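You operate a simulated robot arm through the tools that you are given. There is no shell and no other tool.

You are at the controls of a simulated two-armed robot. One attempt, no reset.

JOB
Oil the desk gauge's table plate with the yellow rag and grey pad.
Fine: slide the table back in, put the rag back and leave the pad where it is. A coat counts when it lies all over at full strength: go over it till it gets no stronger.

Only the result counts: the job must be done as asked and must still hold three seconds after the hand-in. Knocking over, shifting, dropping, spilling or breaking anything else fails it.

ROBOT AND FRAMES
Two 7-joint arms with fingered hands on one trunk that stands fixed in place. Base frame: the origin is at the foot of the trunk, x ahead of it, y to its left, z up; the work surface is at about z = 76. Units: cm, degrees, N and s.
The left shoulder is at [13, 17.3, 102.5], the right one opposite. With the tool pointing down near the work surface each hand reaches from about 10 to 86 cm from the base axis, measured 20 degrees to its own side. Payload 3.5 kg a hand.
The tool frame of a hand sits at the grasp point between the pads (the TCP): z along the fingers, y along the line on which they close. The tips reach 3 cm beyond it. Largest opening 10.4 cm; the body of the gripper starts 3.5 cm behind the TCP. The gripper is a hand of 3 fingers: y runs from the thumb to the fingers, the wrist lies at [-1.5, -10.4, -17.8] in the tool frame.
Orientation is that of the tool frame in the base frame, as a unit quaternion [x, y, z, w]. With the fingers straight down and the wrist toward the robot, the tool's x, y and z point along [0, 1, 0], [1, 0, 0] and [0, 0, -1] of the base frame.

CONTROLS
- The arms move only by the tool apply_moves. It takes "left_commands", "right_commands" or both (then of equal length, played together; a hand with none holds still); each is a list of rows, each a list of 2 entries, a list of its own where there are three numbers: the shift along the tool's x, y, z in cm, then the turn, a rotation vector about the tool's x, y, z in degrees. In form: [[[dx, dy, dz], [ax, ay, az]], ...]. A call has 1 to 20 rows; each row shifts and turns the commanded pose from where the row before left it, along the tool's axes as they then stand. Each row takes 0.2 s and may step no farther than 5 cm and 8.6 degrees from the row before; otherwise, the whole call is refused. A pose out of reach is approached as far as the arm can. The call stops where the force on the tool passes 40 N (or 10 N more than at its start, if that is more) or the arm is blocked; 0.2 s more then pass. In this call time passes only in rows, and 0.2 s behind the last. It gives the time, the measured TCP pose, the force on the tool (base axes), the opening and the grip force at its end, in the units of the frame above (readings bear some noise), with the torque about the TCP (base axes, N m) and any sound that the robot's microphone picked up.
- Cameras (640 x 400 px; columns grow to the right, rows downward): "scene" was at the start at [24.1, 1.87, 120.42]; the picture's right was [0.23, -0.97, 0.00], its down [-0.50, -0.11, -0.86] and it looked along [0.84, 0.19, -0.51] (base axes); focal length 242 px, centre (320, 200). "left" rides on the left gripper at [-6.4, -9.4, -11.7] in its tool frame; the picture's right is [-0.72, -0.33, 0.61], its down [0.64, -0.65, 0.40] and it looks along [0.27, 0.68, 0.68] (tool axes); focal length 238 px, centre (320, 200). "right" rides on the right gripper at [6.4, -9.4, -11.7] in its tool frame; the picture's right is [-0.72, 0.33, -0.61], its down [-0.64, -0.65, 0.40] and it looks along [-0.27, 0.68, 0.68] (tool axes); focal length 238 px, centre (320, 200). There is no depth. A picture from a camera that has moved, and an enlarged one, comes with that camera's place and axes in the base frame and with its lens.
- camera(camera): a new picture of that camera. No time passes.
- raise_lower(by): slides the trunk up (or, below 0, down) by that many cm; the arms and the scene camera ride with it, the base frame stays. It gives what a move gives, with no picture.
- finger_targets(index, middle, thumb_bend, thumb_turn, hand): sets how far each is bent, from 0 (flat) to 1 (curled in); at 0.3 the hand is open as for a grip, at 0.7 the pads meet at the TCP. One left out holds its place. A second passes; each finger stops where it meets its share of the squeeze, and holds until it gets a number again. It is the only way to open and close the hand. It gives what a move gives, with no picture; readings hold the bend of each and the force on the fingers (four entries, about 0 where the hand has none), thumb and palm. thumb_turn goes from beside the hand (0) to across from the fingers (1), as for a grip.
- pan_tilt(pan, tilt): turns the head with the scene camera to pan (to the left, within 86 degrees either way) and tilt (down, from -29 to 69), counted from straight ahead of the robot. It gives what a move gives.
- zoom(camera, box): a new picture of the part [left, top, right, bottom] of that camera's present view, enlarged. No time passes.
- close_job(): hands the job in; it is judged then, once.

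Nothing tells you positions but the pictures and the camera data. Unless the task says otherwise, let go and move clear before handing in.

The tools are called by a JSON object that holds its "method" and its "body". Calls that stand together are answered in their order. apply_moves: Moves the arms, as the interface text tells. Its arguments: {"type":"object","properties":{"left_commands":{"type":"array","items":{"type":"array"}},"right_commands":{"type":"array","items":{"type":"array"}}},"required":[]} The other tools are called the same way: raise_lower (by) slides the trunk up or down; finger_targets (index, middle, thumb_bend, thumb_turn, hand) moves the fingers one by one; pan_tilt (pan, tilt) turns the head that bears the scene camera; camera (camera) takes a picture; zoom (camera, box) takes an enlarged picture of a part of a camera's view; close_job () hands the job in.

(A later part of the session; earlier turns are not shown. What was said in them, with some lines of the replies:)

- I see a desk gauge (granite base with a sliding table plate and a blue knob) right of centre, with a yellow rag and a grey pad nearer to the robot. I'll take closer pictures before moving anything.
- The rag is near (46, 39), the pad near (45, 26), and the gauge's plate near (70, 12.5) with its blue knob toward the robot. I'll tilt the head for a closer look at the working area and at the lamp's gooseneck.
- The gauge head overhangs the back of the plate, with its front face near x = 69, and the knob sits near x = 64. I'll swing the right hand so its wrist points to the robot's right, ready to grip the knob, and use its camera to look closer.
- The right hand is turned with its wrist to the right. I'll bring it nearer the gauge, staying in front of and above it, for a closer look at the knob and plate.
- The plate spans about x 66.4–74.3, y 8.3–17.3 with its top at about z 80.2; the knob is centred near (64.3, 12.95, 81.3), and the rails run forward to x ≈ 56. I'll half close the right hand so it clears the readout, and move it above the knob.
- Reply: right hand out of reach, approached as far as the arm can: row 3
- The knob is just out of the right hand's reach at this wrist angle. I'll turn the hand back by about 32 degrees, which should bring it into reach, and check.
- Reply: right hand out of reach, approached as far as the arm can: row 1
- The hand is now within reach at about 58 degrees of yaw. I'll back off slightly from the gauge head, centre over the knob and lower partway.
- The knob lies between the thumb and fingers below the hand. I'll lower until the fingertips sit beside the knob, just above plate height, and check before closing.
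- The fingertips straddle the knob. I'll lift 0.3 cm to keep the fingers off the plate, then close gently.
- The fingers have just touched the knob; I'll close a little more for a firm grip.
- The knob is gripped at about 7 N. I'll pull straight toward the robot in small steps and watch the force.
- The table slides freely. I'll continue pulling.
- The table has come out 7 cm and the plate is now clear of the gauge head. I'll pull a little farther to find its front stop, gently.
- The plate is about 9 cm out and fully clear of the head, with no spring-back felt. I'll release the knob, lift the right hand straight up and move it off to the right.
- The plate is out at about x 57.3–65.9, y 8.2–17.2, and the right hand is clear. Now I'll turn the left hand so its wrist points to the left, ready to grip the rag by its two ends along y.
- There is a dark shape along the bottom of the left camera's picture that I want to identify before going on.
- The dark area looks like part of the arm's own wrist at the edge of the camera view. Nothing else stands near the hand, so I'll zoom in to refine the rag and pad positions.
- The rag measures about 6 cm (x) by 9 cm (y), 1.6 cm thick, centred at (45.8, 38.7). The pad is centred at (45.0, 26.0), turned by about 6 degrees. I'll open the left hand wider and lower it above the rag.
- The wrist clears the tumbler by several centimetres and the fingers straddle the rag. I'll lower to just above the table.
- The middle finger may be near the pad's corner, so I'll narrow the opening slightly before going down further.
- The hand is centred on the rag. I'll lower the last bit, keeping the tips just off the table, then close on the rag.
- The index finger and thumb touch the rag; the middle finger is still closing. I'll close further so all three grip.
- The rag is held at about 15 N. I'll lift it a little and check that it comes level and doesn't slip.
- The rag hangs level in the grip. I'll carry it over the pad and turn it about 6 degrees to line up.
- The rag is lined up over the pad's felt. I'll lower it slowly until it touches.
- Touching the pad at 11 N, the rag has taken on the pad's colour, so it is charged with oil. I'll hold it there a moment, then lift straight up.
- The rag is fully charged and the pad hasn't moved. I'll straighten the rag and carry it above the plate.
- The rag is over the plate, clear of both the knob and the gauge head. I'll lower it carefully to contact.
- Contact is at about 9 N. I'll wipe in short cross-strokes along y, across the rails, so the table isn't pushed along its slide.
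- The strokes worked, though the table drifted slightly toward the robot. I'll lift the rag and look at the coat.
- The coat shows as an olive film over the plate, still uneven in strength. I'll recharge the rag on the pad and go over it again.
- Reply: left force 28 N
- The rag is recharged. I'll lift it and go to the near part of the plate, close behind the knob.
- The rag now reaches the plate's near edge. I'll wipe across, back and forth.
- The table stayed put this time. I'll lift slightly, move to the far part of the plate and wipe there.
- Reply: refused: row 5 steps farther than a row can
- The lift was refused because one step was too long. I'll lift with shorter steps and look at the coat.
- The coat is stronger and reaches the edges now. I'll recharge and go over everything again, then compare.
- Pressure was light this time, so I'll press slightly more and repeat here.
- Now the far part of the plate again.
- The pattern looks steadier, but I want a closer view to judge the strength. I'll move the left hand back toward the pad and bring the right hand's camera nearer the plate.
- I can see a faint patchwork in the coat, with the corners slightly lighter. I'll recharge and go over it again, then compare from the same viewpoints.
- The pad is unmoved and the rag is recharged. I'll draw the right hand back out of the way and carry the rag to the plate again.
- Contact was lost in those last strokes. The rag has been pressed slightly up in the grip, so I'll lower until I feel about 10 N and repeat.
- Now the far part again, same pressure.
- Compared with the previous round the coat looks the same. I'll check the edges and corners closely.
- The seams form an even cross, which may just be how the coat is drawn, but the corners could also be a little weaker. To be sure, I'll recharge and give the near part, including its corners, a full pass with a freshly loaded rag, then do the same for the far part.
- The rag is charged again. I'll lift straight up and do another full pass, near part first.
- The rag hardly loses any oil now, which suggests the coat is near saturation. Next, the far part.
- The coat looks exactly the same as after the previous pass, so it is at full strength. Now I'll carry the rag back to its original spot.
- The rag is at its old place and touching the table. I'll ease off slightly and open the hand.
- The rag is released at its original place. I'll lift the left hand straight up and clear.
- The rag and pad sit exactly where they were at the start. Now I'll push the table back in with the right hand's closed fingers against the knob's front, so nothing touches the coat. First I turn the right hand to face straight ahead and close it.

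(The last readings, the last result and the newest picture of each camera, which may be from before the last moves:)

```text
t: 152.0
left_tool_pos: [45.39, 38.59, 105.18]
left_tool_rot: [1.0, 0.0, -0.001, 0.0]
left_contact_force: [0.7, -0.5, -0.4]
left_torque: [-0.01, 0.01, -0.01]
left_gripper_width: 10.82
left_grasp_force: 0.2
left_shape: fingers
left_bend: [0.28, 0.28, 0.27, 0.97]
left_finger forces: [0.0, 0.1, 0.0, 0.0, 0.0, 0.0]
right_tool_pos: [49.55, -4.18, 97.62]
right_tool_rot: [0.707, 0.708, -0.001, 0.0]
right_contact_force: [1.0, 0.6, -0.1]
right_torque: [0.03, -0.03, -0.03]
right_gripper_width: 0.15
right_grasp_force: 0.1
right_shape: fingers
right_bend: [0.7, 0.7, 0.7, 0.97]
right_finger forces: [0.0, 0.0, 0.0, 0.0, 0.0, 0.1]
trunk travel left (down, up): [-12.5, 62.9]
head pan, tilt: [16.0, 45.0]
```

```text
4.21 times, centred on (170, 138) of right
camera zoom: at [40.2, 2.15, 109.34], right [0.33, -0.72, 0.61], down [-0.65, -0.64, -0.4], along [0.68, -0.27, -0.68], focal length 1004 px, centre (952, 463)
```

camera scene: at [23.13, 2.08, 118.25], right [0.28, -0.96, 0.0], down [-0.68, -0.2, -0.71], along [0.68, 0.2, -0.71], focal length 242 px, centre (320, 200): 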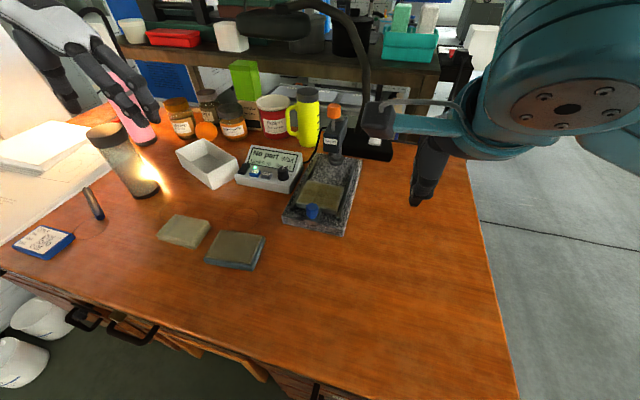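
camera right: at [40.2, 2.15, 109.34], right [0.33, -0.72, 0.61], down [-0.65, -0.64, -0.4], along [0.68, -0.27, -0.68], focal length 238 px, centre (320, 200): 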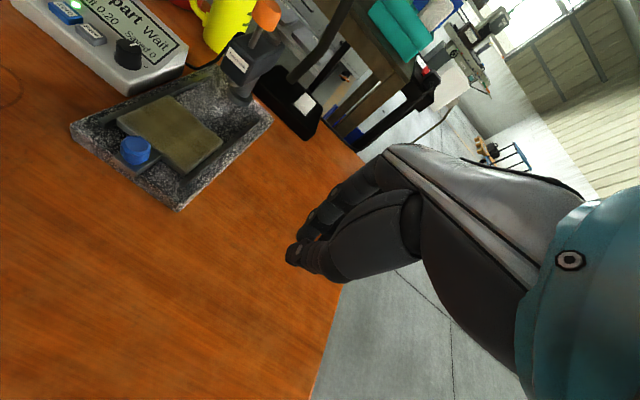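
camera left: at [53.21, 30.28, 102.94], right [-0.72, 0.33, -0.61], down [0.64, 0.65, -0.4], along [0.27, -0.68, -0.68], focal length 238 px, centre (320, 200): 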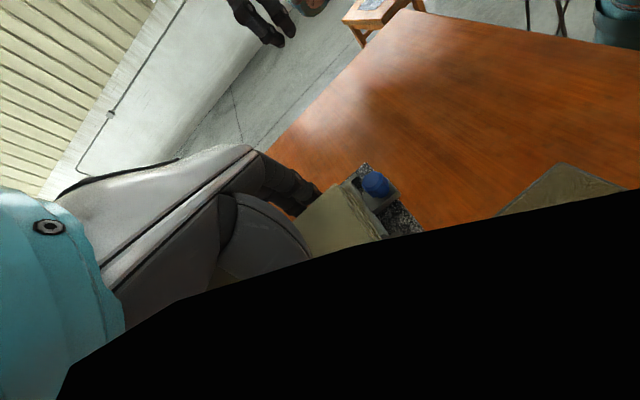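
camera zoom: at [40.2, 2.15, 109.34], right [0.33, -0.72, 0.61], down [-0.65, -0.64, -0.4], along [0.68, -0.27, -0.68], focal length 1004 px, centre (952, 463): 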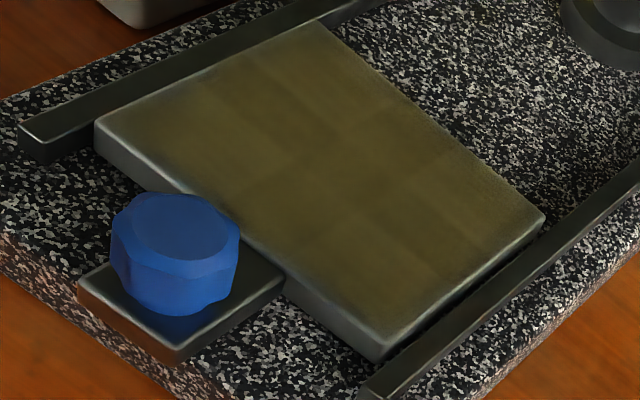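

From this angle the right-hand side of the plate looks slightly paler, though it may be a reflection. I'll move the right hand's camera closer for a square look.

{"method": "apply_moves", "body": {"right_commands": [[[3.4, -0.12, 1.3], [0, 0, 0]], [[3.4, -0.12, 1.3], [0, 0, 0]], [[3.4, -0.12, 1.3], [0, 0, 0]], [[3.4, -0.12, 1.3], [0, 0, 0]], [[3.4, -0.12, 1.3], [0, 0, 0]]]}}

{"method": "camera", "body": {"camera": "right"}}

{"method": "zoom", "body": {"camera": "right", "box": [200, 110, 380, 250]}}

```text
t: 153.2
left_tool_pos: [45.57, 38.57, 105.21]
left_tool_rot: [1.0, 0.001, 0.0, 0.001]
left_contact_force: [-0.1, -0.2, 0.6]
left_torque: [-0.01, 0.02, 0.0]
left_gripper_width: 10.83
left_grasp_force: 0.1
left_shape: fingers
left_bend: [0.28, 0.28, 0.27, 0.97]
left_finger forces: [0.0, 0.0, 0.0, 0.0, 0.0, 0.0]
right_tool_pos: [48.89, 12.65, 91.18]
right_tool_rot: [0.707, 0.707, 0.0, 0.0]
right_contact_force: [-0.7, -0.7, -0.4]
right_torque: [0.02, 0.03, 0.02]
right_gripper_width: 0.14
right_grasp_force: 0.0
right_shape: fingers
right_bend: [0.7, 0.7, 0.7, 0.97]
right_finger forces: [0.1, 0.1, 0.1, 0.0, 0.1, 0.1]
trunk travel left (down, up): [-12.5, 62.9]
head pan, tilt: [16.0, 45.0]
```

```text
taken
camera right: at [39.62, 19.01, 102.9], right [0.33, -0.72, 0.61], down [-0.65, -0.64, -0.4], along [0.68, -0.27, -0.68], focal length 238 px, centre (320, 200)
```

right: 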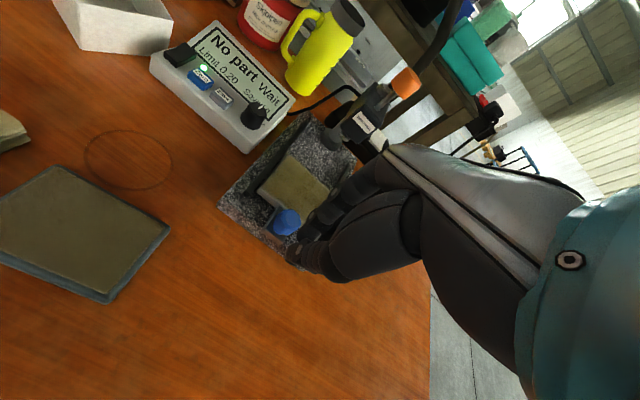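

```text
2.86 times, centred on (290, 180) of right
camera zoom: at [39.62, 19.01, 102.9], right [0.33, -0.72, 0.61], down [-0.65, -0.64, -0.4], along [0.68, -0.27, -0.68], focal length 681 px, centre (406, 257)
```

zoom: 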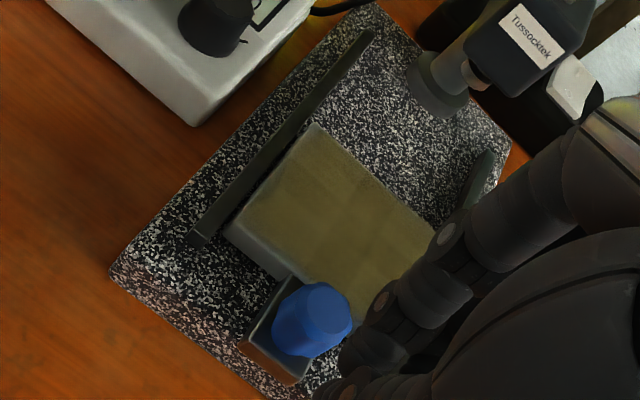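

{"method": "apply_moves", "body": {"right_commands": [[[-3.5, 0.5, 0], [0, 0, 0]], [[-3.5, 0.5, 0], [0, 0, 0]], [[-2.5, 0.5, 0], [0, 0, 0]]]}}

{"method": "camera", "body": {"camera": "right"}}

{"method": "zoom", "body": {"camera": "right", "box": [150, 110, 310, 230]}}

{"method": "zoom", "body": {"camera": "scene", "box": [298, 178, 346, 216]}}

```text
t: 154.0
left_tool_pos: [45.48, 38.45, 105.21]
left_tool_rot: [1.0, 0.0, 0.0, 0.0]
left_contact_force: [0.1, -0.4, 0.0]
left_torque: [0.02, 0.03, 0.02]
left_gripper_width: 10.84
left_grasp_force: 0.1
left_shape: fingers
left_bend: [0.28, 0.28, 0.27, 0.97]
left_finger forces: [0.0, 0.0, 0.1, 0.0, 0.0, 0.0]
right_tool_pos: [50.31, 3.5, 90.95]
right_tool_rot: [0.707, 0.707, 0.0, -0.001]
right_contact_force: [-0.2, -0.1, -0.4]
right_torque: [0.04, -0.03, -0.01]
right_gripper_width: 0.14
right_grasp_force: 0.1
right_shape: fingers
right_bend: [0.7, 0.7, 0.7, 0.97]
right_finger forces: [0.0, 0.0, 0.0, 0.1, 0.0, 0.1]
trunk travel left (down, up): [-12.5, 62.9]
head pan, tilt: [16.0, 45.0]
```

```text
taken
camera right: at [40.95, 9.86, 102.68], right [0.33, -0.72, 0.61], down [-0.65, -0.64, -0.4], along [0.68, -0.27, -0.68], focal length 238 px, centre (320, 200)
```

right: 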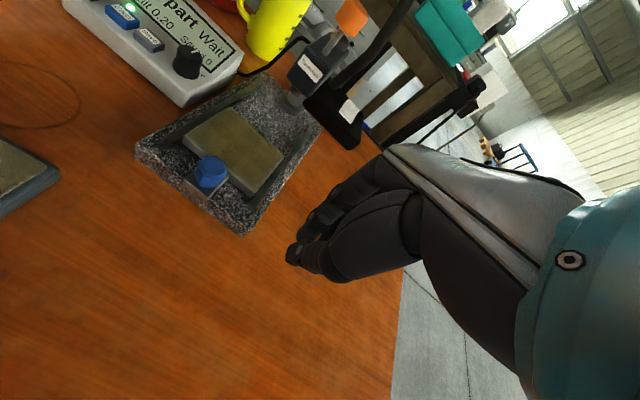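

```text
3.33 times, centred on (230, 170) of right
camera zoom: at [40.95, 9.86, 102.68], right [0.33, -0.72, 0.61], down [-0.65, -0.64, -0.4], along [0.68, -0.27, -0.68], focal length 794 px, centre (620, 300)
```

zoom: 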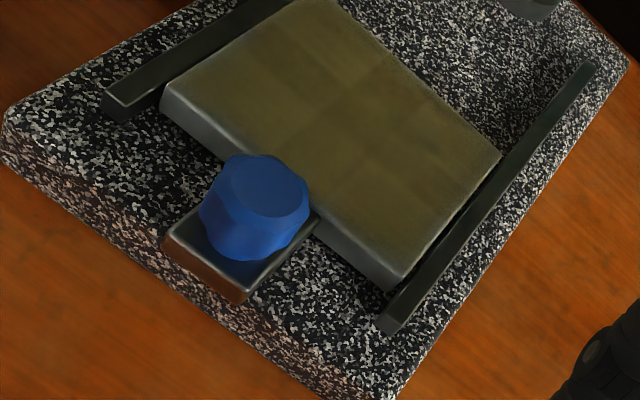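

```text
10.53 times, centred on (322, 197) of scene
camera zoom: at [23.13, 2.07, 118.25], right [0.28, -0.96, 0.0], down [-0.68, -0.19, -0.71], along [0.68, 0.19, -0.71], focal length 2548 px, centre (299, 232)
```

zoom: 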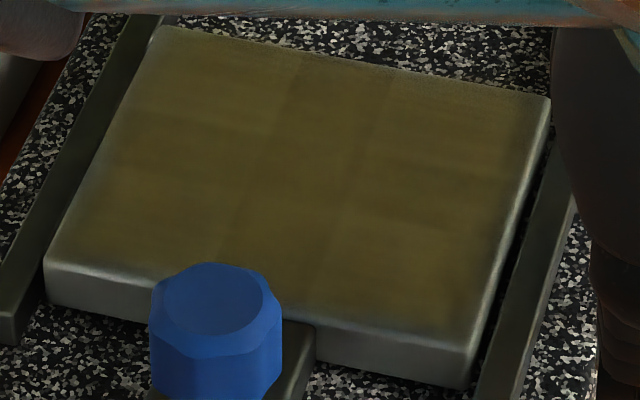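

{"method": "zoom", "body": {"camera": "right", "box": [185, 105, 285, 200]}}

{"method": "zoom", "body": {"camera": "right", "box": [0, 130, 70, 220]}}

```text
4.21 times, centred on (235, 152) of right
camera zoom: at [40.95, 9.86, 102.68], right [0.33, -0.72, 0.61], down [-0.65, -0.64, -0.4], along [0.68, -0.27, -0.68], focal length 1004 px, centre (678, 400)
```

zoom: 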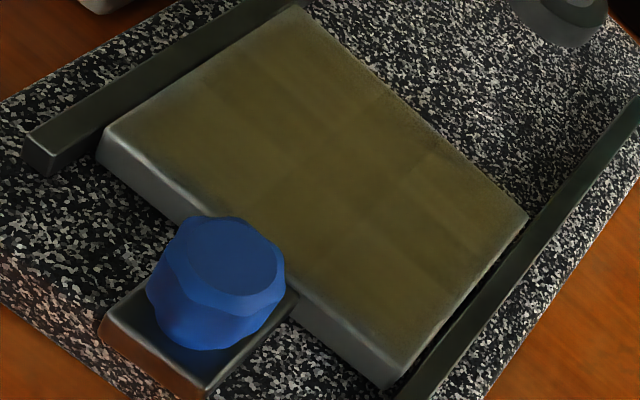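

```text
4.44 times, centred on (35, 175) of right
camera zoom: at [40.95, 9.86, 102.68], right [0.33, -0.72, 0.61], down [-0.65, -0.64, -0.4], along [0.68, -0.27, -0.68], focal length 1059 px, centre (1587, 311)
```

zoom: 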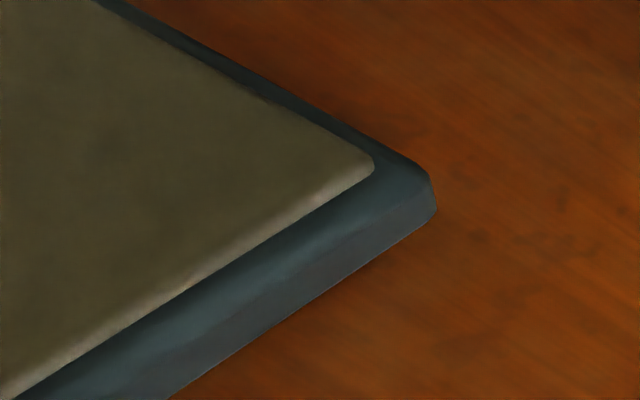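

Seen close up, the coat is even across the whole plate, and the faint edges are only its soft border. Now I'll bring the closed right hand in front of the knob and lower it.

{"method": "apply_moves", "body": {"right_commands": [[[3.1, -0.1, 0], [0, 0, 0]], [[3.1, -0.1, 0], [0, 0, 0]], [[3.1, -0.1, 0], [0, 0, 0]], [[0, 0, 2.4], [0, 0, 0]], [[0, 0, 2.4], [0, 0, 0]], [[0, 0, 1.6], [0, 0, 0]]]}}

{"method": "zoom", "body": {"camera": "scene", "box": [260, 140, 380, 260]}}

{"method": "zoom", "body": {"camera": "right", "box": [200, 110, 400, 290]}}

{"method": "camera", "body": {"camera": "left"}}

```text
t: 155.4
left_tool_pos: [45.57, 38.66, 105.23]
left_tool_rot: [1.0, -0.001, 0.0, 0.0]
left_contact_force: [1.4, 0.5, -0.8]
left_torque: [0.01, 0.0, 0.03]
left_gripper_width: 10.82
left_grasp_force: 0.0
left_shape: fingers
left_bend: [0.28, 0.28, 0.27, 0.97]
left_finger forces: [0.0, 0.0, 0.0, 0.1, 0.0, 0.0]
right_tool_pos: [50.01, 12.57, 84.4]
right_tool_rot: [0.707, 0.708, -0.001, 0.001]
right_contact_force: [-0.5, -0.3, -0.2]
right_torque: [-0.05, -0.02, -0.03]
right_gripper_width: 0.14
right_grasp_force: 0.0
right_shape: fingers
right_bend: [0.7, 0.7, 0.7, 0.97]
right_finger forces: [0.0, 0.1, 0.1, 0.0, 0.0, 0.0]
trunk travel left (down, up): [-12.5, 62.9]
head pan, tilt: [16.0, 45.0]
```

```text
3.33 times, centred on (320, 200) of scene
camera zoom: at [23.14, 2.08, 118.24], right [0.28, -0.96, 0.0], down [-0.68, -0.19, -0.71], along [0.68, 0.19, -0.71], focal length 807 px, centre (320, 200)
```

zoom: 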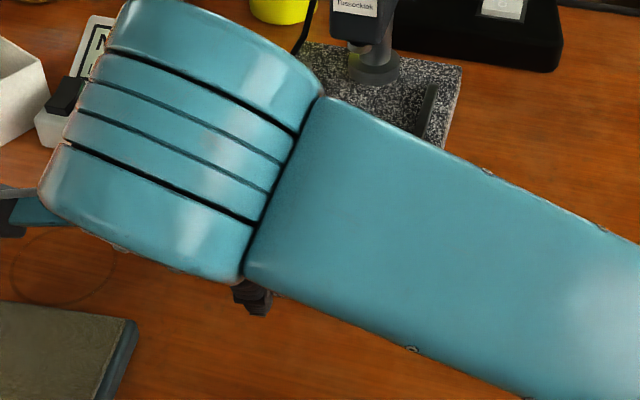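

```text
2.22 times, centred on (300, 200) of right
camera zoom: at [40.6, 18.99, 96.24], right [0.33, -0.72, 0.61], down [-0.65, -0.64, -0.4], along [0.68, -0.27, -0.68], focal length 530 px, centre (364, 200)
```

zoom: 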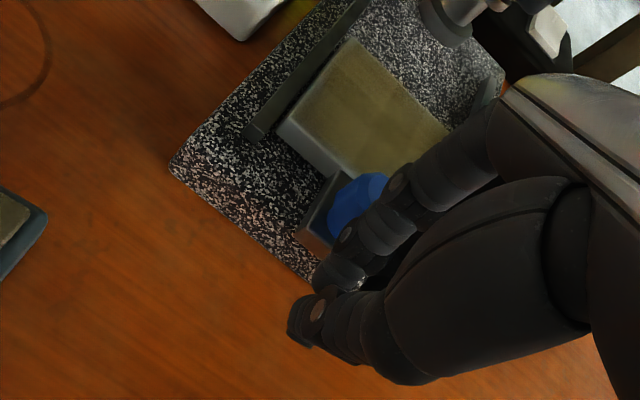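

```text
taken
camera left: at [39.17, 48.01, 116.82], right [-0.72, 0.33, -0.61], down [0.64, 0.65, -0.4], along [0.27, -0.68, -0.68], focal length 238 px, centre (320, 200)
```

left: 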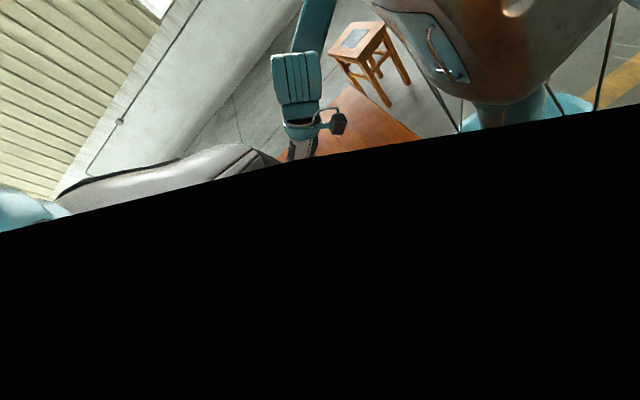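

The scene view is blocked by the right forearm, so I'll turn the left hand back to its starting attitude to watch with its camera.

{"method": "apply_moves", "body": {"left_commands": [[[0, 0, 0], [0, 0, -8.18]], [[0, 0, 0], [0, 0, -8.18]], [[0, 0, 0], [0, 0, -8.18]], [[0, 0, 0], [0, 0, -8.18]], [[0, 0, 0], [0, 0, -8.18]], [[0, 0, 0], [0, 0, -8.18]], [[0, 0, 0], [0, 0, -8.18]], [[0, 0, 0], [0, 0, -8.18]], [[0, 0, 0], [0, 0, -8.18]], [[0, 0, 0], [0, 0, -8.18]], [[0, 0, 0], [0, 0, -8.2]]]}}

{"method": "camera", "body": {"camera": "left"}}

{"method": "zoom", "body": {"camera": "left", "box": [380, 10, 580, 200]}}

```text
t: 157.8
left_tool_pos: [45.83, 38.59, 105.13]
left_tool_rot: [0.706, 0.708, 0.001, 0.0]
left_contact_force: [0.0, 0.0, -0.6]
left_torque: [0.01, 0.0, 0.01]
left_gripper_width: 10.81
left_grasp_force: 0.2
left_shape: fingers
left_bend: [0.28, 0.28, 0.27, 0.97]
left_finger forces: [0.0, 0.0, 0.1, 0.1, 0.1, 0.0]
right_tool_pos: [49.87, 12.63, 84.55]
right_tool_rot: [0.707, 0.707, 0.0, 0.001]
right_contact_force: [-0.6, 0.0, -1.0]
right_torque: [-0.01, 0.0, -0.05]
right_gripper_width: 0.15
right_grasp_force: 0.0
right_shape: fingers
right_bend: [0.7, 0.7, 0.7, 0.97]
right_finger forces: [0.0, 0.1, 0.0, 0.0, 0.1, 0.0]
trunk travel left (down, up): [-12.5, 62.9]
head pan, tilt: [16.0, 45.0]
```

```text
taken
camera left: at [36.53, 32.23, 116.68], right [-0.32, -0.72, -0.61], down [-0.65, 0.64, -0.4], along [0.68, 0.27, -0.68], focal length 238 px, centre (320, 200)
```

left: 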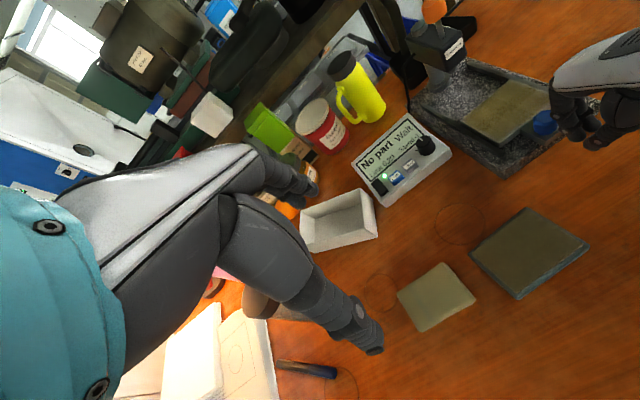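

```text
2.11 times, centred on (480, 105) of left
camera zoom: at [36.53, 32.23, 116.68], right [-0.32, -0.72, -0.61], down [-0.65, 0.64, -0.4], along [0.68, 0.27, -0.68], focal length 502 px, centre (-17, 400)
```

zoom: 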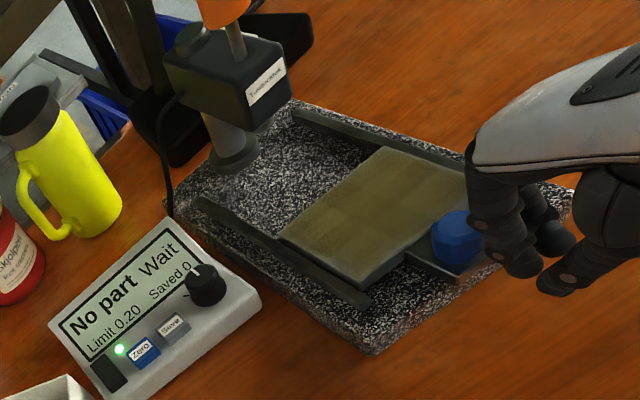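

The view is clear now. I'll lower slightly and move forward until the fingers touch the knob.

{"method": "apply_moves", "body": {"right_commands": [[[0.2, 0, 0.5], [0, 0, 0]], [[0, 0.5, 0], [0, 0, 0]], [[0, 0.5, 0], [0, 0, 0]], [[0, 0.4, 0], [0, 0, 0]], [[0, 0.3, 0], [0, 0, 0]]]}}

{"method": "zoom", "body": {"camera": "left", "box": [430, 40, 610, 200]}}

{"method": "zoom", "body": {"camera": "right", "box": [200, 110, 400, 290]}}

```text
t: 159.0
left_tool_pos: [45.88, 38.54, 105.09]
left_tool_rot: [0.707, 0.707, 0.001, 0.0]
left_contact_force: [0.6, -0.3, -0.8]
left_torque: [0.01, 0.01, 0.01]
left_gripper_width: 10.82
left_grasp_force: 0.1
left_shape: fingers
left_bend: [0.28, 0.28, 0.27, 0.97]
left_finger forces: [0.0, 0.0, 0.1, 0.0, 0.0, 0.0]
right_tool_pos: [51.73, 12.78, 84.1]
right_tool_rot: [0.707, 0.707, 0.001, 0.001]
right_contact_force: [-3.1, -4.1, 2.7]
right_torque: [-0.11, 0.01, -0.14]
right_gripper_width: 0.11
right_grasp_force: 2.8
right_shape: fingers
right_bend: [0.7, 0.7, 0.7, 0.97]
right_finger forces: [0.1, 5.8, 0.0, 0.1, 0.0, 0.0]
trunk travel left (down, up): [-12.5, 62.9]
head pan, tilt: [16.0, 45.0]
```

```text
2.50 times, centred on (520, 120) of left
camera zoom: at [36.45, 32.19, 116.72], right [-0.33, -0.72, -0.61], down [-0.65, 0.64, -0.4], along [0.68, 0.27, -0.68], focal length 596 px, centre (-180, 400)
```

zoom: 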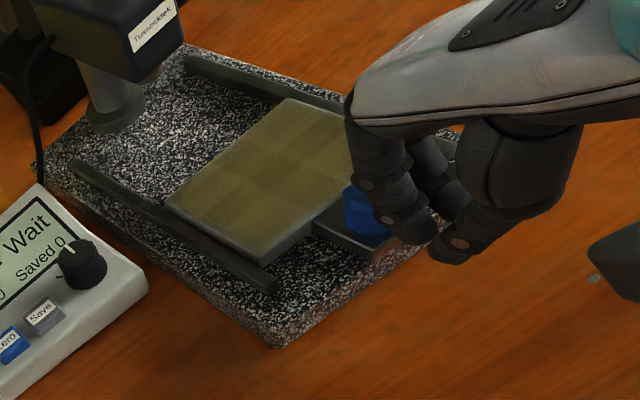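

```text
2.22 times, centred on (300, 200) of right
camera zoom: at [42.41, 19.14, 95.83], right [0.33, -0.72, 0.61], down [-0.65, -0.64, -0.4], along [0.68, -0.27, -0.68], focal length 530 px, centre (364, 200)
```

zoom: 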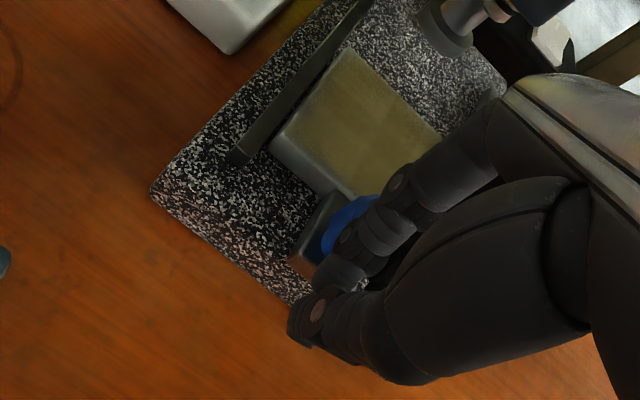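

Only the middle finger is pushing, off-centre. I'll back off, shift a little to the right so the knob sits between the two fingers, and touch again.

{"method": "apply_moves", "body": {"right_commands": [[[0, -0.5, 0], [0, 0, 0]], [[-0.5, 0, 0], [0, 0, 0]], [[0, 0.3, 0], [0, 0, 0]], [[0, 0.3, 0], [0, 0, 0]]]}}

{"method": "zoom", "body": {"camera": "left", "box": [430, 40, 610, 200]}}

```text
t: 160.0
left_tool_pos: [45.88, 38.61, 105.06]
left_tool_rot: [0.706, 0.708, 0.0, 0.0]
left_contact_force: [-1.0, -0.3, 0.4]
left_torque: [-0.02, 0.01, 0.01]
left_gripper_width: 10.82
left_grasp_force: 0.0
left_shape: fingers
left_bend: [0.28, 0.28, 0.27, 0.97]
left_finger forces: [0.0, 0.0, 0.0, 0.0, 0.0, 0.0]
right_tool_pos: [51.76, 12.35, 83.99]
right_tool_rot: [0.707, 0.707, 0.0, 0.001]
right_contact_force: [-4.6, 0.0, 1.7]
right_torque: [0.0, 0.02, 0.03]
right_gripper_width: 0.01
right_grasp_force: 2.3
right_shape: fingers
right_bend: [0.7, 0.7, 0.7, 0.97]
right_finger forces: [3.9, 0.5, 0.0, 0.0, 0.0, 0.0]
trunk travel left (down, up): [-12.5, 62.9]
head pan, tilt: [16.0, 45.0]
```

```text
2.50 times, centred on (520, 120) of left
camera zoom: at [36.44, 32.23, 116.72], right [-0.33, -0.72, -0.61], down [-0.65, 0.64, -0.4], along [0.68, 0.27, -0.68], focal length 596 px, centre (-180, 400)
```

zoom: 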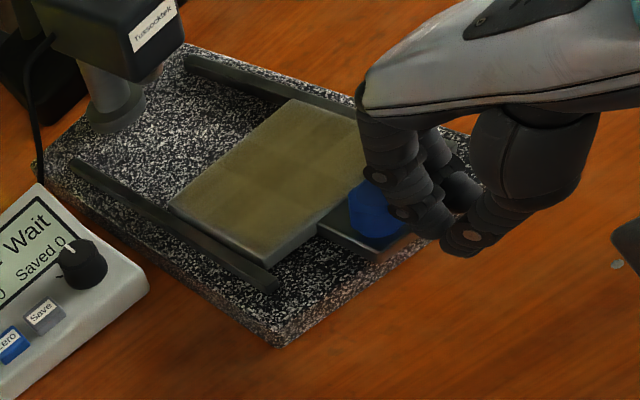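

Now the push is straight (no sideways force). I'll push forward slowly.

{"method": "apply_moves", "body": {"right_commands": [[[0, 0.4, 0], [0, 0, 0]], [[0, 0.4, 0], [0, 0, 0]], [[0, 0.4, 0], [0, 0, 0]], [[0, 0.4, 0], [0, 0, 0]], [[0, 0.4, 0], [0, 0, 0]], [[0, 0.4, 0], [0, 0, 0]]]}}

{"method": "zoom", "body": {"camera": "left", "box": [400, 20, 600, 190]}}

```text
t: 161.4
left_tool_pos: [45.88, 38.64, 105.11]
left_tool_rot: [0.707, 0.707, 0.0, 0.0]
left_contact_force: [0.2, 0.3, 0.7]
left_torque: [-0.01, -0.02, 0.01]
left_gripper_width: 10.85
left_grasp_force: 0.0
left_shape: fingers
left_bend: [0.28, 0.28, 0.27, 0.97]
left_finger forces: [0.0, 0.0, 0.1, 0.0, 0.1, 0.0]
right_tool_pos: [54.22, 12.27, 84.16]
right_tool_rot: [0.707, 0.707, 0.0, 0.0]
right_contact_force: [-1.5, -0.8, 1.2]
right_torque: [0.02, 0.02, -0.04]
right_gripper_width: 0.0
right_grasp_force: 1.0
right_shape: fingers
right_bend: [0.7, 0.7, 0.7, 0.97]
right_finger forces: [1.0, 0.4, 0.0, 0.0, 0.1, 0.1]
trunk travel left (down, up): [-12.5, 62.9]
head pan, tilt: [16.0, 45.0]
```

```text
2.35 times, centred on (500, 105) of left
camera zoom: at [36.49, 32.23, 116.69], right [-0.33, -0.72, -0.61], down [-0.65, 0.64, -0.4], along [0.68, 0.27, -0.68], focal length 561 px, centre (-104, 424)
```

zoom: 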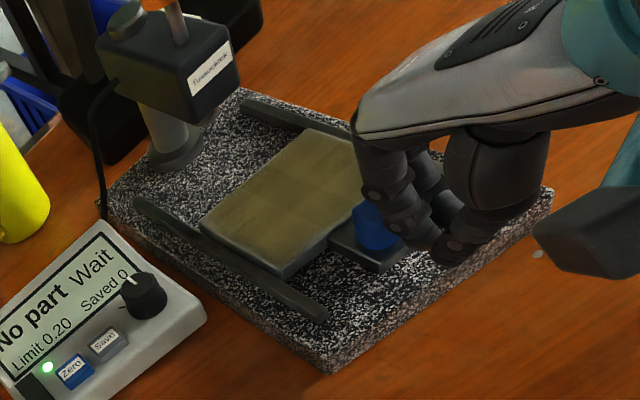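

The table slides smoothly. I'll keep pushing.

{"method": "apply_moves", "body": {"right_commands": [[[0, 0.4, 0], [0, 0, 0]], [[0, 0.4, 0], [0, 0, 0]], [[0, 0.4, 0], [0, 0, 0]], [[0, 0.4, 0], [0, 0, 0]], [[0, 0.4, 0], [0, 0, 0]], [[0, 0.4, 0], [0, 0, 0]], [[0, 0.4, 0], [0, 0, 0]], [[0, 0.4, 0], [0, 0, 0]], [[0, 0.4, 0], [0, 0, 0]], [[0, 0.4, 0], [0, 0, 0]]]}}

{"method": "zoom", "body": {"camera": "left", "box": [390, 10, 570, 180]}}

{"method": "zoom", "body": {"camera": "right", "box": [200, 80, 420, 290]}}

```text
t: 163.6
left_tool_pos: [45.87, 38.66, 105.07]
left_tool_rot: [0.707, 0.707, 0.0, 0.0]
left_contact_force: [-0.2, 0.3, 0.3]
left_torque: [0.02, 0.01, -0.01]
left_gripper_width: 10.84
left_grasp_force: 0.0
left_shape: fingers
left_bend: [0.28, 0.28, 0.27, 0.97]
left_finger forces: [0.0, 0.0, 0.0, 0.1, 0.0, 0.0]
right_tool_pos: [58.33, 12.36, 83.97]
right_tool_rot: [0.708, 0.707, 0.001, 0.0]
right_contact_force: [-0.8, -0.5, 1.5]
right_torque: [0.0, -0.03, 0.01]
right_gripper_width: 0.01
right_grasp_force: 0.8
right_shape: fingers
right_bend: [0.7, 0.7, 0.7, 0.97]
right_finger forces: [1.6, 0.0, 0.0, 0.1, 0.1, 0.0]
trunk travel left (down, up): [-12.5, 62.9]
head pan, tilt: [16.0, 45.0]
```

```text
2.35 times, centred on (480, 95) of left
camera zoom: at [36.48, 32.23, 116.7], right [-0.33, -0.72, -0.61], down [-0.65, 0.64, -0.4], along [0.68, 0.27, -0.68], focal length 561 px, centre (-56, 447)
```

zoom: 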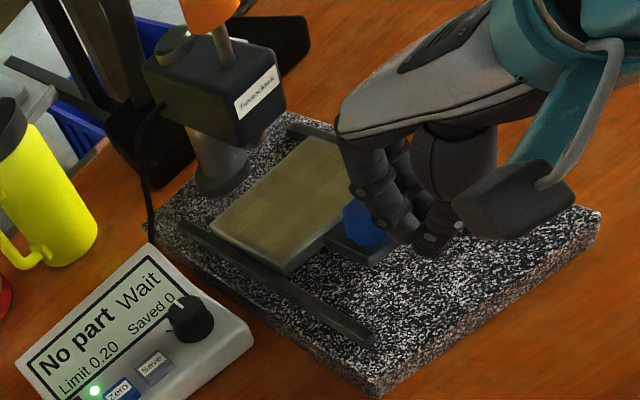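

```text
1.90 times, centred on (310, 185) of right
camera zoom: at [48.99, 18.63, 95.8], right [0.33, -0.72, 0.61], down [-0.65, -0.64, -0.4], along [0.68, -0.27, -0.68], focal length 454 px, centre (339, 229)
```

zoom: 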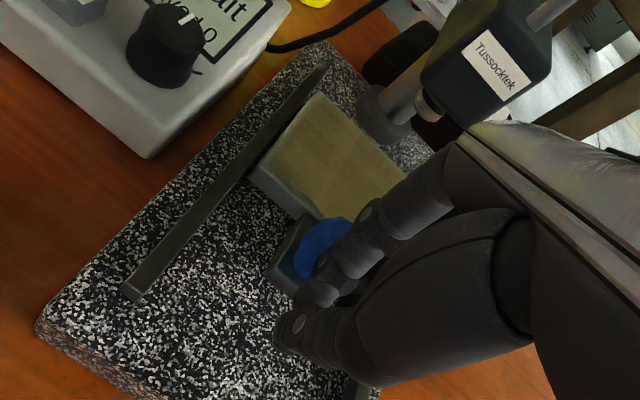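

{"method": "apply_moves", "body": {"right_commands": [[[0, 0.3, 0], [0, 0, 0]], [[0, 0.3, 0], [0, 0, 0]], [[0, 0.3, 0], [0, 0, 0]], [[0, 0.3, 0], [0, 0, 0]], [[0, 0.3, 0], [0, 0, 0]], [[0, 0.3, 0], [0, 0, 0]]]}}

{"method": "zoom", "body": {"camera": "left", "box": [390, 10, 570, 180]}}

{"method": "zoom", "body": {"camera": "right", "box": [200, 80, 420, 290]}}

```text
t: 165.0
left_tool_pos: [45.83, 38.62, 105.1]
left_tool_rot: [0.707, 0.708, 0.0, 0.0]
left_contact_force: [-0.7, 0.6, -0.6]
left_torque: [-0.01, 0.02, -0.03]
left_gripper_width: 10.85
left_grasp_force: 0.0
left_shape: fingers
left_bend: [0.28, 0.28, 0.27, 0.97]
left_finger forces: [0.0, 0.1, 0.0, 0.1, 0.0, 0.1]
right_tool_pos: [60.23, 12.35, 84.22]
right_tool_rot: [0.707, 0.707, -0.001, 0.0]
right_contact_force: [-1.5, 0.0, 0.5]
right_torque: [-0.01, 0.0, 0.02]
right_gripper_width: 0.01
right_grasp_force: 0.6
right_shape: fingers
right_bend: [0.7, 0.7, 0.7, 0.97]
right_finger forces: [1.1, 0.0, 0.1, 0.1, 0.1, 0.0]
trunk travel left (down, up): [-12.5, 62.9]
head pan, tilt: [16.0, 45.0]
```

```text
2.35 times, centred on (480, 95) of left
camera zoom: at [36.48, 32.24, 116.69], right [-0.33, -0.72, -0.61], down [-0.65, 0.64, -0.4], along [0.68, 0.27, -0.68], focal length 561 px, centre (-56, 447)
```

zoom: 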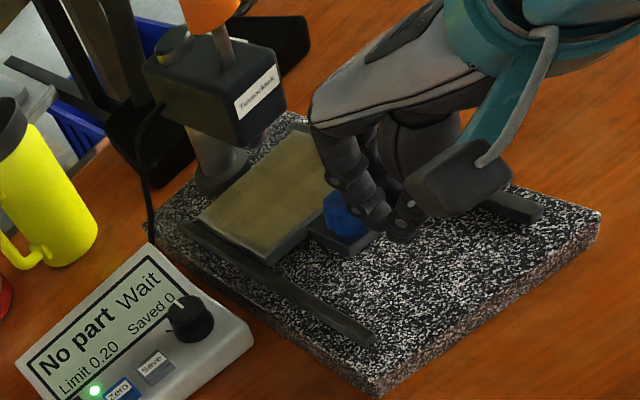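

```text
1.90 times, centred on (310, 185) of right
camera zoom: at [50.76, 18.68, 95.99], right [0.33, -0.72, 0.61], down [-0.65, -0.64, -0.4], along [0.68, -0.27, -0.68], focal length 454 px, centre (339, 229)
```

zoom: 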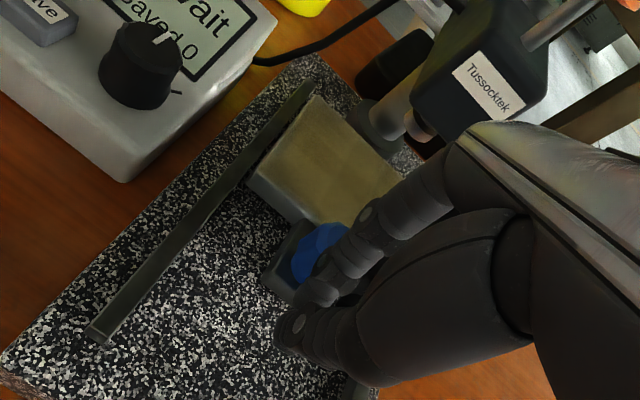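

{"method": "apply_moves", "body": {"right_commands": [[[0, 0.2, 0], [0, 0, 0]], [[0, 0.2, 0], [0, 0, 0]], [[0, 0.2, 0], [0, 0, 0]], [[0, 0.2, 0], [0, 0, 0]]]}}

{"method": "zoom", "body": {"camera": "left", "box": [390, 10, 570, 180]}}

```text
t: 166.0
left_tool_pos: [45.84, 38.58, 105.04]
left_tool_rot: [0.707, 0.707, 0.0, 0.0]
left_contact_force: [0.6, -0.2, -0.4]
left_torque: [-0.01, 0.03, 0.03]
left_gripper_width: 10.82
left_grasp_force: 0.0
left_shape: fingers
left_bend: [0.28, 0.28, 0.27, 0.97]
left_finger forces: [0.0, 0.1, 0.1, 0.0, 0.0, 0.0]
right_tool_pos: [60.87, 12.35, 84.18]
right_tool_rot: [0.707, 0.708, 0.0, 0.0]
right_contact_force: [-0.7, -0.7, 1.2]
right_torque: [0.01, -0.01, 0.01]
right_gripper_width: 0.08
right_grasp_force: 0.2
right_shape: fingers
right_bend: [0.7, 0.7, 0.7, 0.97]
right_finger forces: [0.4, 0.1, 0.1, 0.0, 0.1, 0.0]
trunk travel left (down, up): [-12.5, 62.9]
head pan, tilt: [16.0, 45.0]
```

```text
2.35 times, centred on (480, 95) of left
camera zoom: at [36.5, 32.24, 116.69], right [-0.33, -0.72, -0.61], down [-0.65, 0.64, -0.4], along [0.68, 0.27, -0.68], focal length 561 px, centre (-56, 447)
```

zoom: 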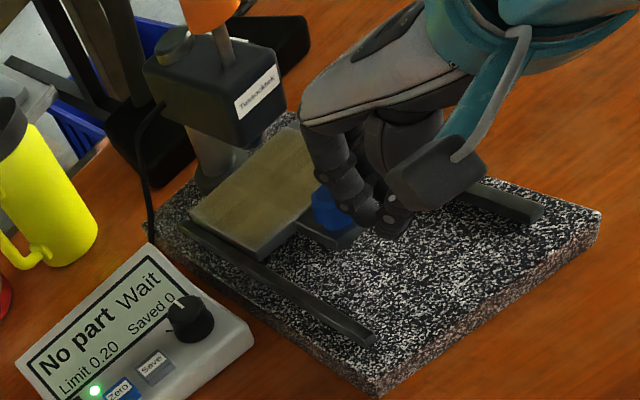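

{"method": "apply_moves", "body": {"right_commands": [[[0, 0.15, 0], [0, 0, 0]], [[0, 0.15, 0], [0, 0, 0]], [[0, 0, 0], [0, 0, 0]]]}}

{"method": "zoom", "body": {"camera": "left", "box": [390, 10, 570, 180]}}

```text
t: 166.8
left_tool_pos: [45.94, 38.66, 105.07]
left_tool_rot: [0.707, 0.708, -0.001, -0.001]
left_contact_force: [0.2, 0.3, 0.8]
left_torque: [0.01, 0.02, 0.04]
left_gripper_width: 10.85
left_grasp_force: 0.0
left_shape: fingers
left_bend: [0.28, 0.28, 0.27, 0.97]
left_finger forces: [0.0, 0.0, 0.0, 0.0, 0.0, 0.0]
right_tool_pos: [61.0, 12.31, 84.22]
right_tool_rot: [0.707, 0.707, 0.0, 0.001]
right_contact_force: [-1.8, -1.1, 0.8]
right_torque: [-0.01, 0.02, 0.01]
right_gripper_width: 0.0
right_grasp_force: 1.2
right_shape: fingers
right_bend: [0.7, 0.7, 0.7, 0.97]
right_finger forces: [1.9, 0.0, 0.0, 0.1, 0.0, 0.0]
trunk travel left (down, up): [-12.5, 62.9]
head pan, tilt: [16.0, 45.0]
```

```text
2.35 times, centred on (480, 95) of left
camera zoom: at [36.48, 32.23, 116.7], right [-0.33, -0.72, -0.61], down [-0.65, 0.64, -0.4], along [0.68, 0.27, -0.68], focal length 561 px, centre (-56, 447)
```

zoom: 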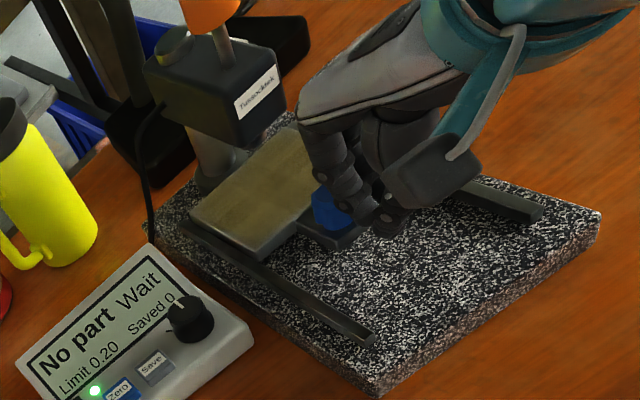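

{"method": "apply_moves", "body": {"right_commands": [[[0, 0.15, 0], [0, 0, 0]], [[0, 0.15, 0], [0, 0, 0]], [[0, 0, 0], [0, 0, 0]]]}}

{"method": "zoom", "body": {"camera": "left", "box": [390, 10, 570, 180]}}

```text
t: 167.6
left_tool_pos: [45.79, 38.58, 105.17]
left_tool_rot: [0.707, 0.708, 0.0, 0.0]
left_contact_force: [0.4, 0.6, 0.5]
left_torque: [0.02, -0.02, 0.01]
left_gripper_width: 10.8
left_grasp_force: 0.1
left_shape: fingers
left_bend: [0.28, 0.28, 0.27, 0.97]
left_finger forces: [0.0, 0.0, 0.1, 0.0, 0.0, 0.0]
right_tool_pos: [61.28, 12.32, 84.16]
right_tool_rot: [0.707, 0.707, 0.0, -0.001]
right_contact_force: [-7.0, -1.1, 2.2]
right_torque: [-0.01, 0.01, -0.01]
right_gripper_width: 0.02
right_grasp_force: 3.6
right_shape: fingers
right_bend: [0.7, 0.7, 0.69, 0.97]
right_finger forces: [4.7, 2.4, 0.0, 0.0, 0.1, 0.0]
trunk travel left (down, up): [-12.5, 62.9]
head pan, tilt: [16.0, 45.0]
```

```text
2.35 times, centred on (480, 95) of left
camera zoom: at [36.43, 32.22, 116.72], right [-0.33, -0.72, -0.61], down [-0.65, 0.64, -0.4], along [0.68, 0.27, -0.68], focal length 561 px, centre (-56, 447)
```

zoom: 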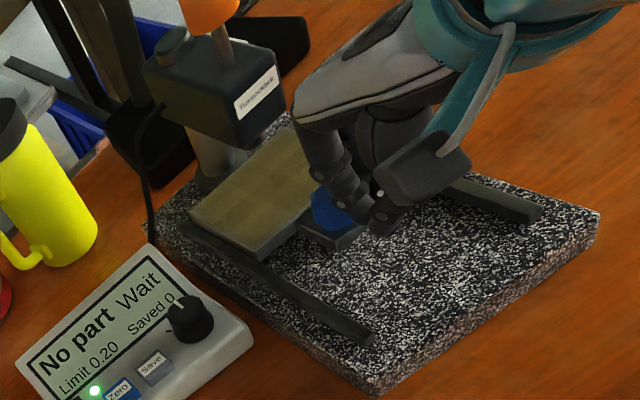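

The force has risen and the plate no longer moves, so the table is home against its stop. I'll back off, lift and clear the right hand.

{"method": "apply_moves", "body": {"right_commands": [[[0, -0.5, 0], [0, 0, 0]], [[0, -1.5, 0], [0, 0, 0]], [[0, -2, 0], [0, 0, 0]], [[0, -2, -2], [0, 0, 0]], [[0, -1, -4], [0, 0, 0]], [[0, 0, -4], [0, 0, 0]], [[-3, 0, -3], [0, 0, 0]], [[-4, 0, -2], [0, 0, 0]], [[-4, 0, 0], [0, 0, 0]], [[-4, 0, 0], [0, 0, 0]], [[-4, 0, 0], [0, 0, 0]]]}}

{"method": "pan_tilt", "body": {"pan": 13, "tilt": 30.6}}

{"method": "camera", "body": {"camera": "scene"}}

{"method": "zoom", "body": {"camera": "scene", "box": [210, 160, 390, 320]}}

{"method": "camera", "body": {"camera": "left"}}

```text
t: 170.0
left_tool_pos: [45.83, 38.69, 105.12]
left_tool_rot: [0.707, 0.708, 0.0, 0.001]
left_contact_force: [0.5, -0.2, 0.5]
left_torque: [-0.01, 0.01, -0.01]
left_gripper_width: 10.83
left_grasp_force: 0.0
left_shape: fingers
left_bend: [0.28, 0.28, 0.27, 0.97]
left_finger forces: [0.1, 0.1, 0.0, 0.0, 0.1, 0.1]
right_tool_pos: [54.56, -6.82, 99.23]
right_tool_rot: [0.707, 0.707, 0.0, 0.0]
right_contact_force: [0.2, -0.1, -0.3]
right_torque: [0.04, -0.02, -0.03]
right_gripper_width: 0.09
right_grasp_force: 0.0
right_shape: fingers
right_bend: [0.7, 0.7, 0.7, 0.97]
right_finger forces: [0.0, 0.0, 0.0, 0.1, 0.0, 0.0]
trunk travel left (down, up): [-12.5, 62.9]
head pan, tilt: [16.0, 45.0]
```

```text
t: 170.7
left_tool_pos: [45.96, 38.58, 105.04]
left_tool_rot: [0.708, 0.707, 0.0, 0.0]
left_contact_force: [0.3, -0.9, 0.3]
left_torque: [-0.05, -0.01, -0.01]
left_gripper_width: 10.83
left_grasp_force: 0.1
left_shape: fingers
left_bend: [0.28, 0.28, 0.27, 0.97]
left_finger forces: [0.0, 0.1, 0.0, 0.0, 0.1, 0.1]
right_tool_pos: [54.42, -6.89, 99.1]
right_tool_rot: [0.706, 0.708, 0.0, 0.0]
right_contact_force: [0.9, 0.1, 0.6]
right_torque: [0.01, 0.02, -0.01]
right_gripper_width: 0.15
right_grasp_force: 0.1
right_shape: fingers
right_bend: [0.7, 0.7, 0.7, 0.97]
right_finger forces: [0.0, 0.0, 0.0, 0.0, 0.1, 0.1]
trunk travel left (down, up): [-12.5, 62.9]
head pan, tilt: [13.0, 30.6]
```

```text
taken
camera scene: at [24.1, 1.87, 120.41], right [0.22, -0.97, 0.0], down [-0.5, -0.11, -0.86], along [0.84, 0.19, -0.51], focal length 242 px, centre (320, 200)
```

scene: 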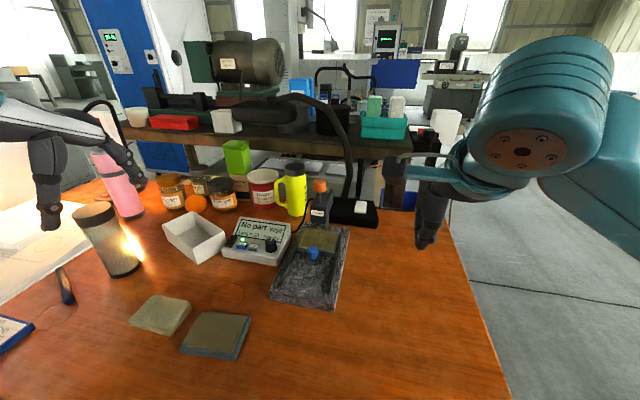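

```text
2.50 times, centred on (300, 240) of scene
camera zoom: at [24.1, 1.87, 120.41], right [0.22, -0.97, 0.0], down [-0.5, -0.11, -0.86], along [0.84, 0.19, -0.51], focal length 605 px, centre (370, 100)
```

zoom: 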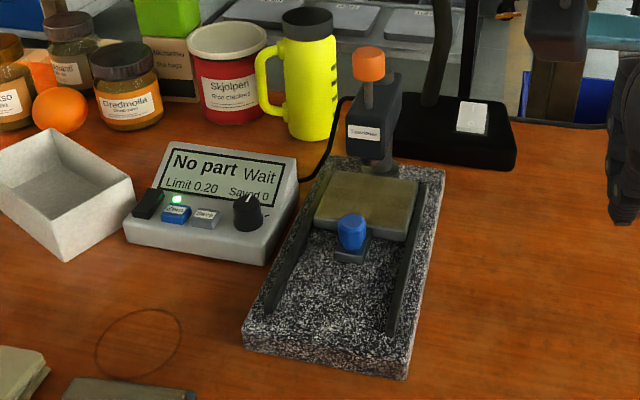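

```text
taken
camera left: at [36.5, 32.24, 116.69], right [-0.33, -0.72, -0.61], down [-0.65, 0.64, -0.4], along [0.68, 0.27, -0.68], focal length 238 px, centre (320, 200)
```

left: 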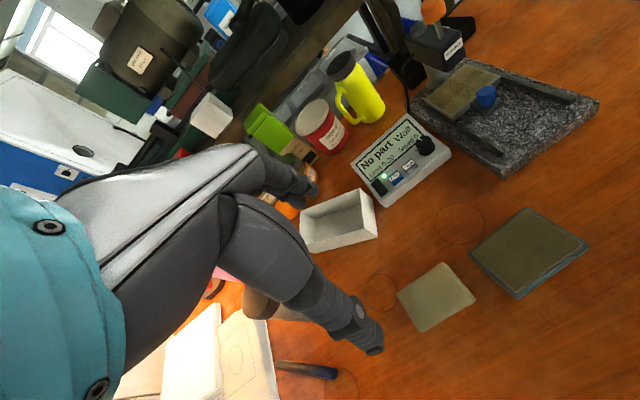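

The knob, plate and gauge sit exactly as in the first picture. I'll take a last close look at the coat and at everything around.

{"method": "zoom", "body": {"camera": "scene", "box": [285, 220, 345, 275]}}

{"method": "zoom", "body": {"camera": "left", "box": [400, 40, 530, 150]}}

{"method": "zoom", "body": {"camera": "scene", "box": [100, 270, 280, 380]}}

{"method": "camera", "body": {"camera": "right"}}

```text
7.27 times, centred on (315, 248) of scene
camera zoom: at [24.1, 1.87, 120.41], right [0.22, -0.97, 0.0], down [-0.5, -0.11, -0.86], along [0.84, 0.19, -0.51], focal length 1761 px, centre (356, -146)
```

zoom: 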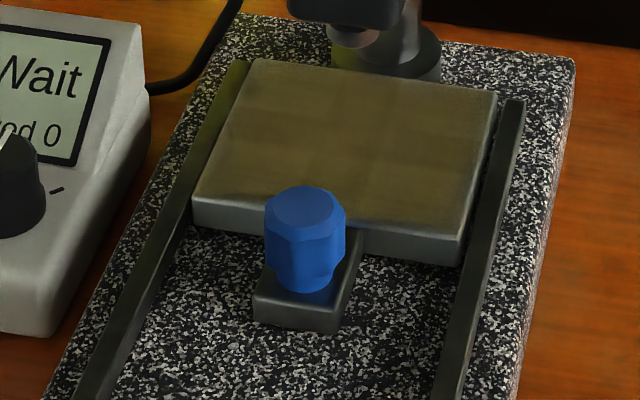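

```text
3.64 times, centred on (465, 95) of left
camera zoom: at [36.5, 32.24, 116.69], right [-0.33, -0.72, -0.61], down [-0.65, 0.64, -0.4], along [0.68, 0.27, -0.68], focal length 867 px, centre (-207, 582)
```

zoom: 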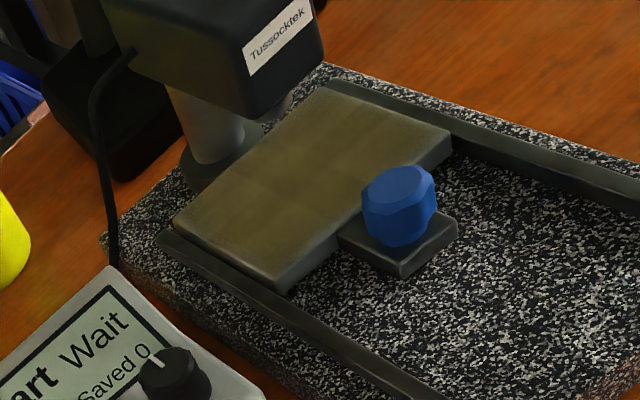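

```text
3.56 times, centred on (190, 325) of scene
camera zoom: at [24.1, 1.87, 120.41], right [0.22, -0.97, 0.0], down [-0.5, -0.11, -0.86], along [0.84, 0.19, -0.51], focal length 861 px, centre (782, -244)
```

zoom: 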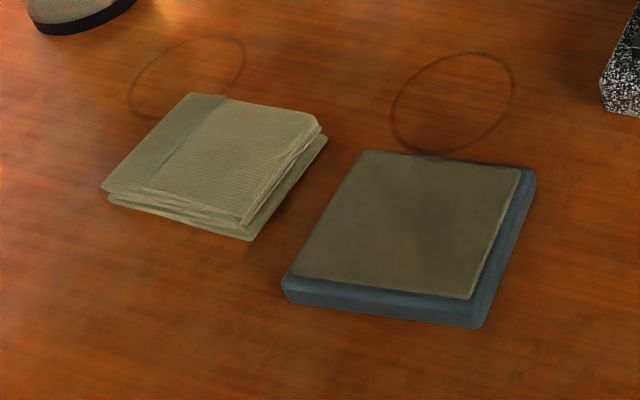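

```text
taken
camera right: at [45.18, -0.4, 110.99], right [0.33, -0.72, 0.61], down [-0.65, -0.64, -0.4], along [0.68, -0.27, -0.68], focal length 238 px, centre (320, 200)
```

right: 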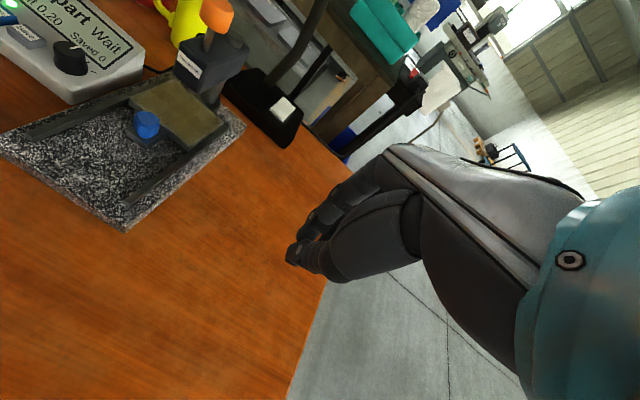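

The plate is oiled evenly and the table is back against its stop. The rag is back in its place, the pad is where it was, nothing else has moved, and both hands are clear. I'm handing in the job.

{"method": "close_job", "body": {}}

```text
The job is handed in.
```

The desk gauge's table plate now has an even coat of oil over the whole plate. I recharged the rag on the pad five times, and the last two full passes made no visible difference. I judged full strength by eye from the pictures; there was no direct reading of it.

- **Table:** it is slid back in against its stop, and in the pictures the knob and plate sit where they did at the start.
- **Rag:** it is back in its original spot, within a few millimetres. It is now olive-coloured from the oil.
- **Pad:** it shows no shift against the first pictures.
- **Everything else:** the gauge shows no movement in the before-and-after pictures, and nothing was knocked or spilled. Both hands are empty and clear of the work.

The plate shows a faint darker cross through the middle. It looked the same after every pass, so I took it as how the coat is drawn rather than thinner oil at the corners.
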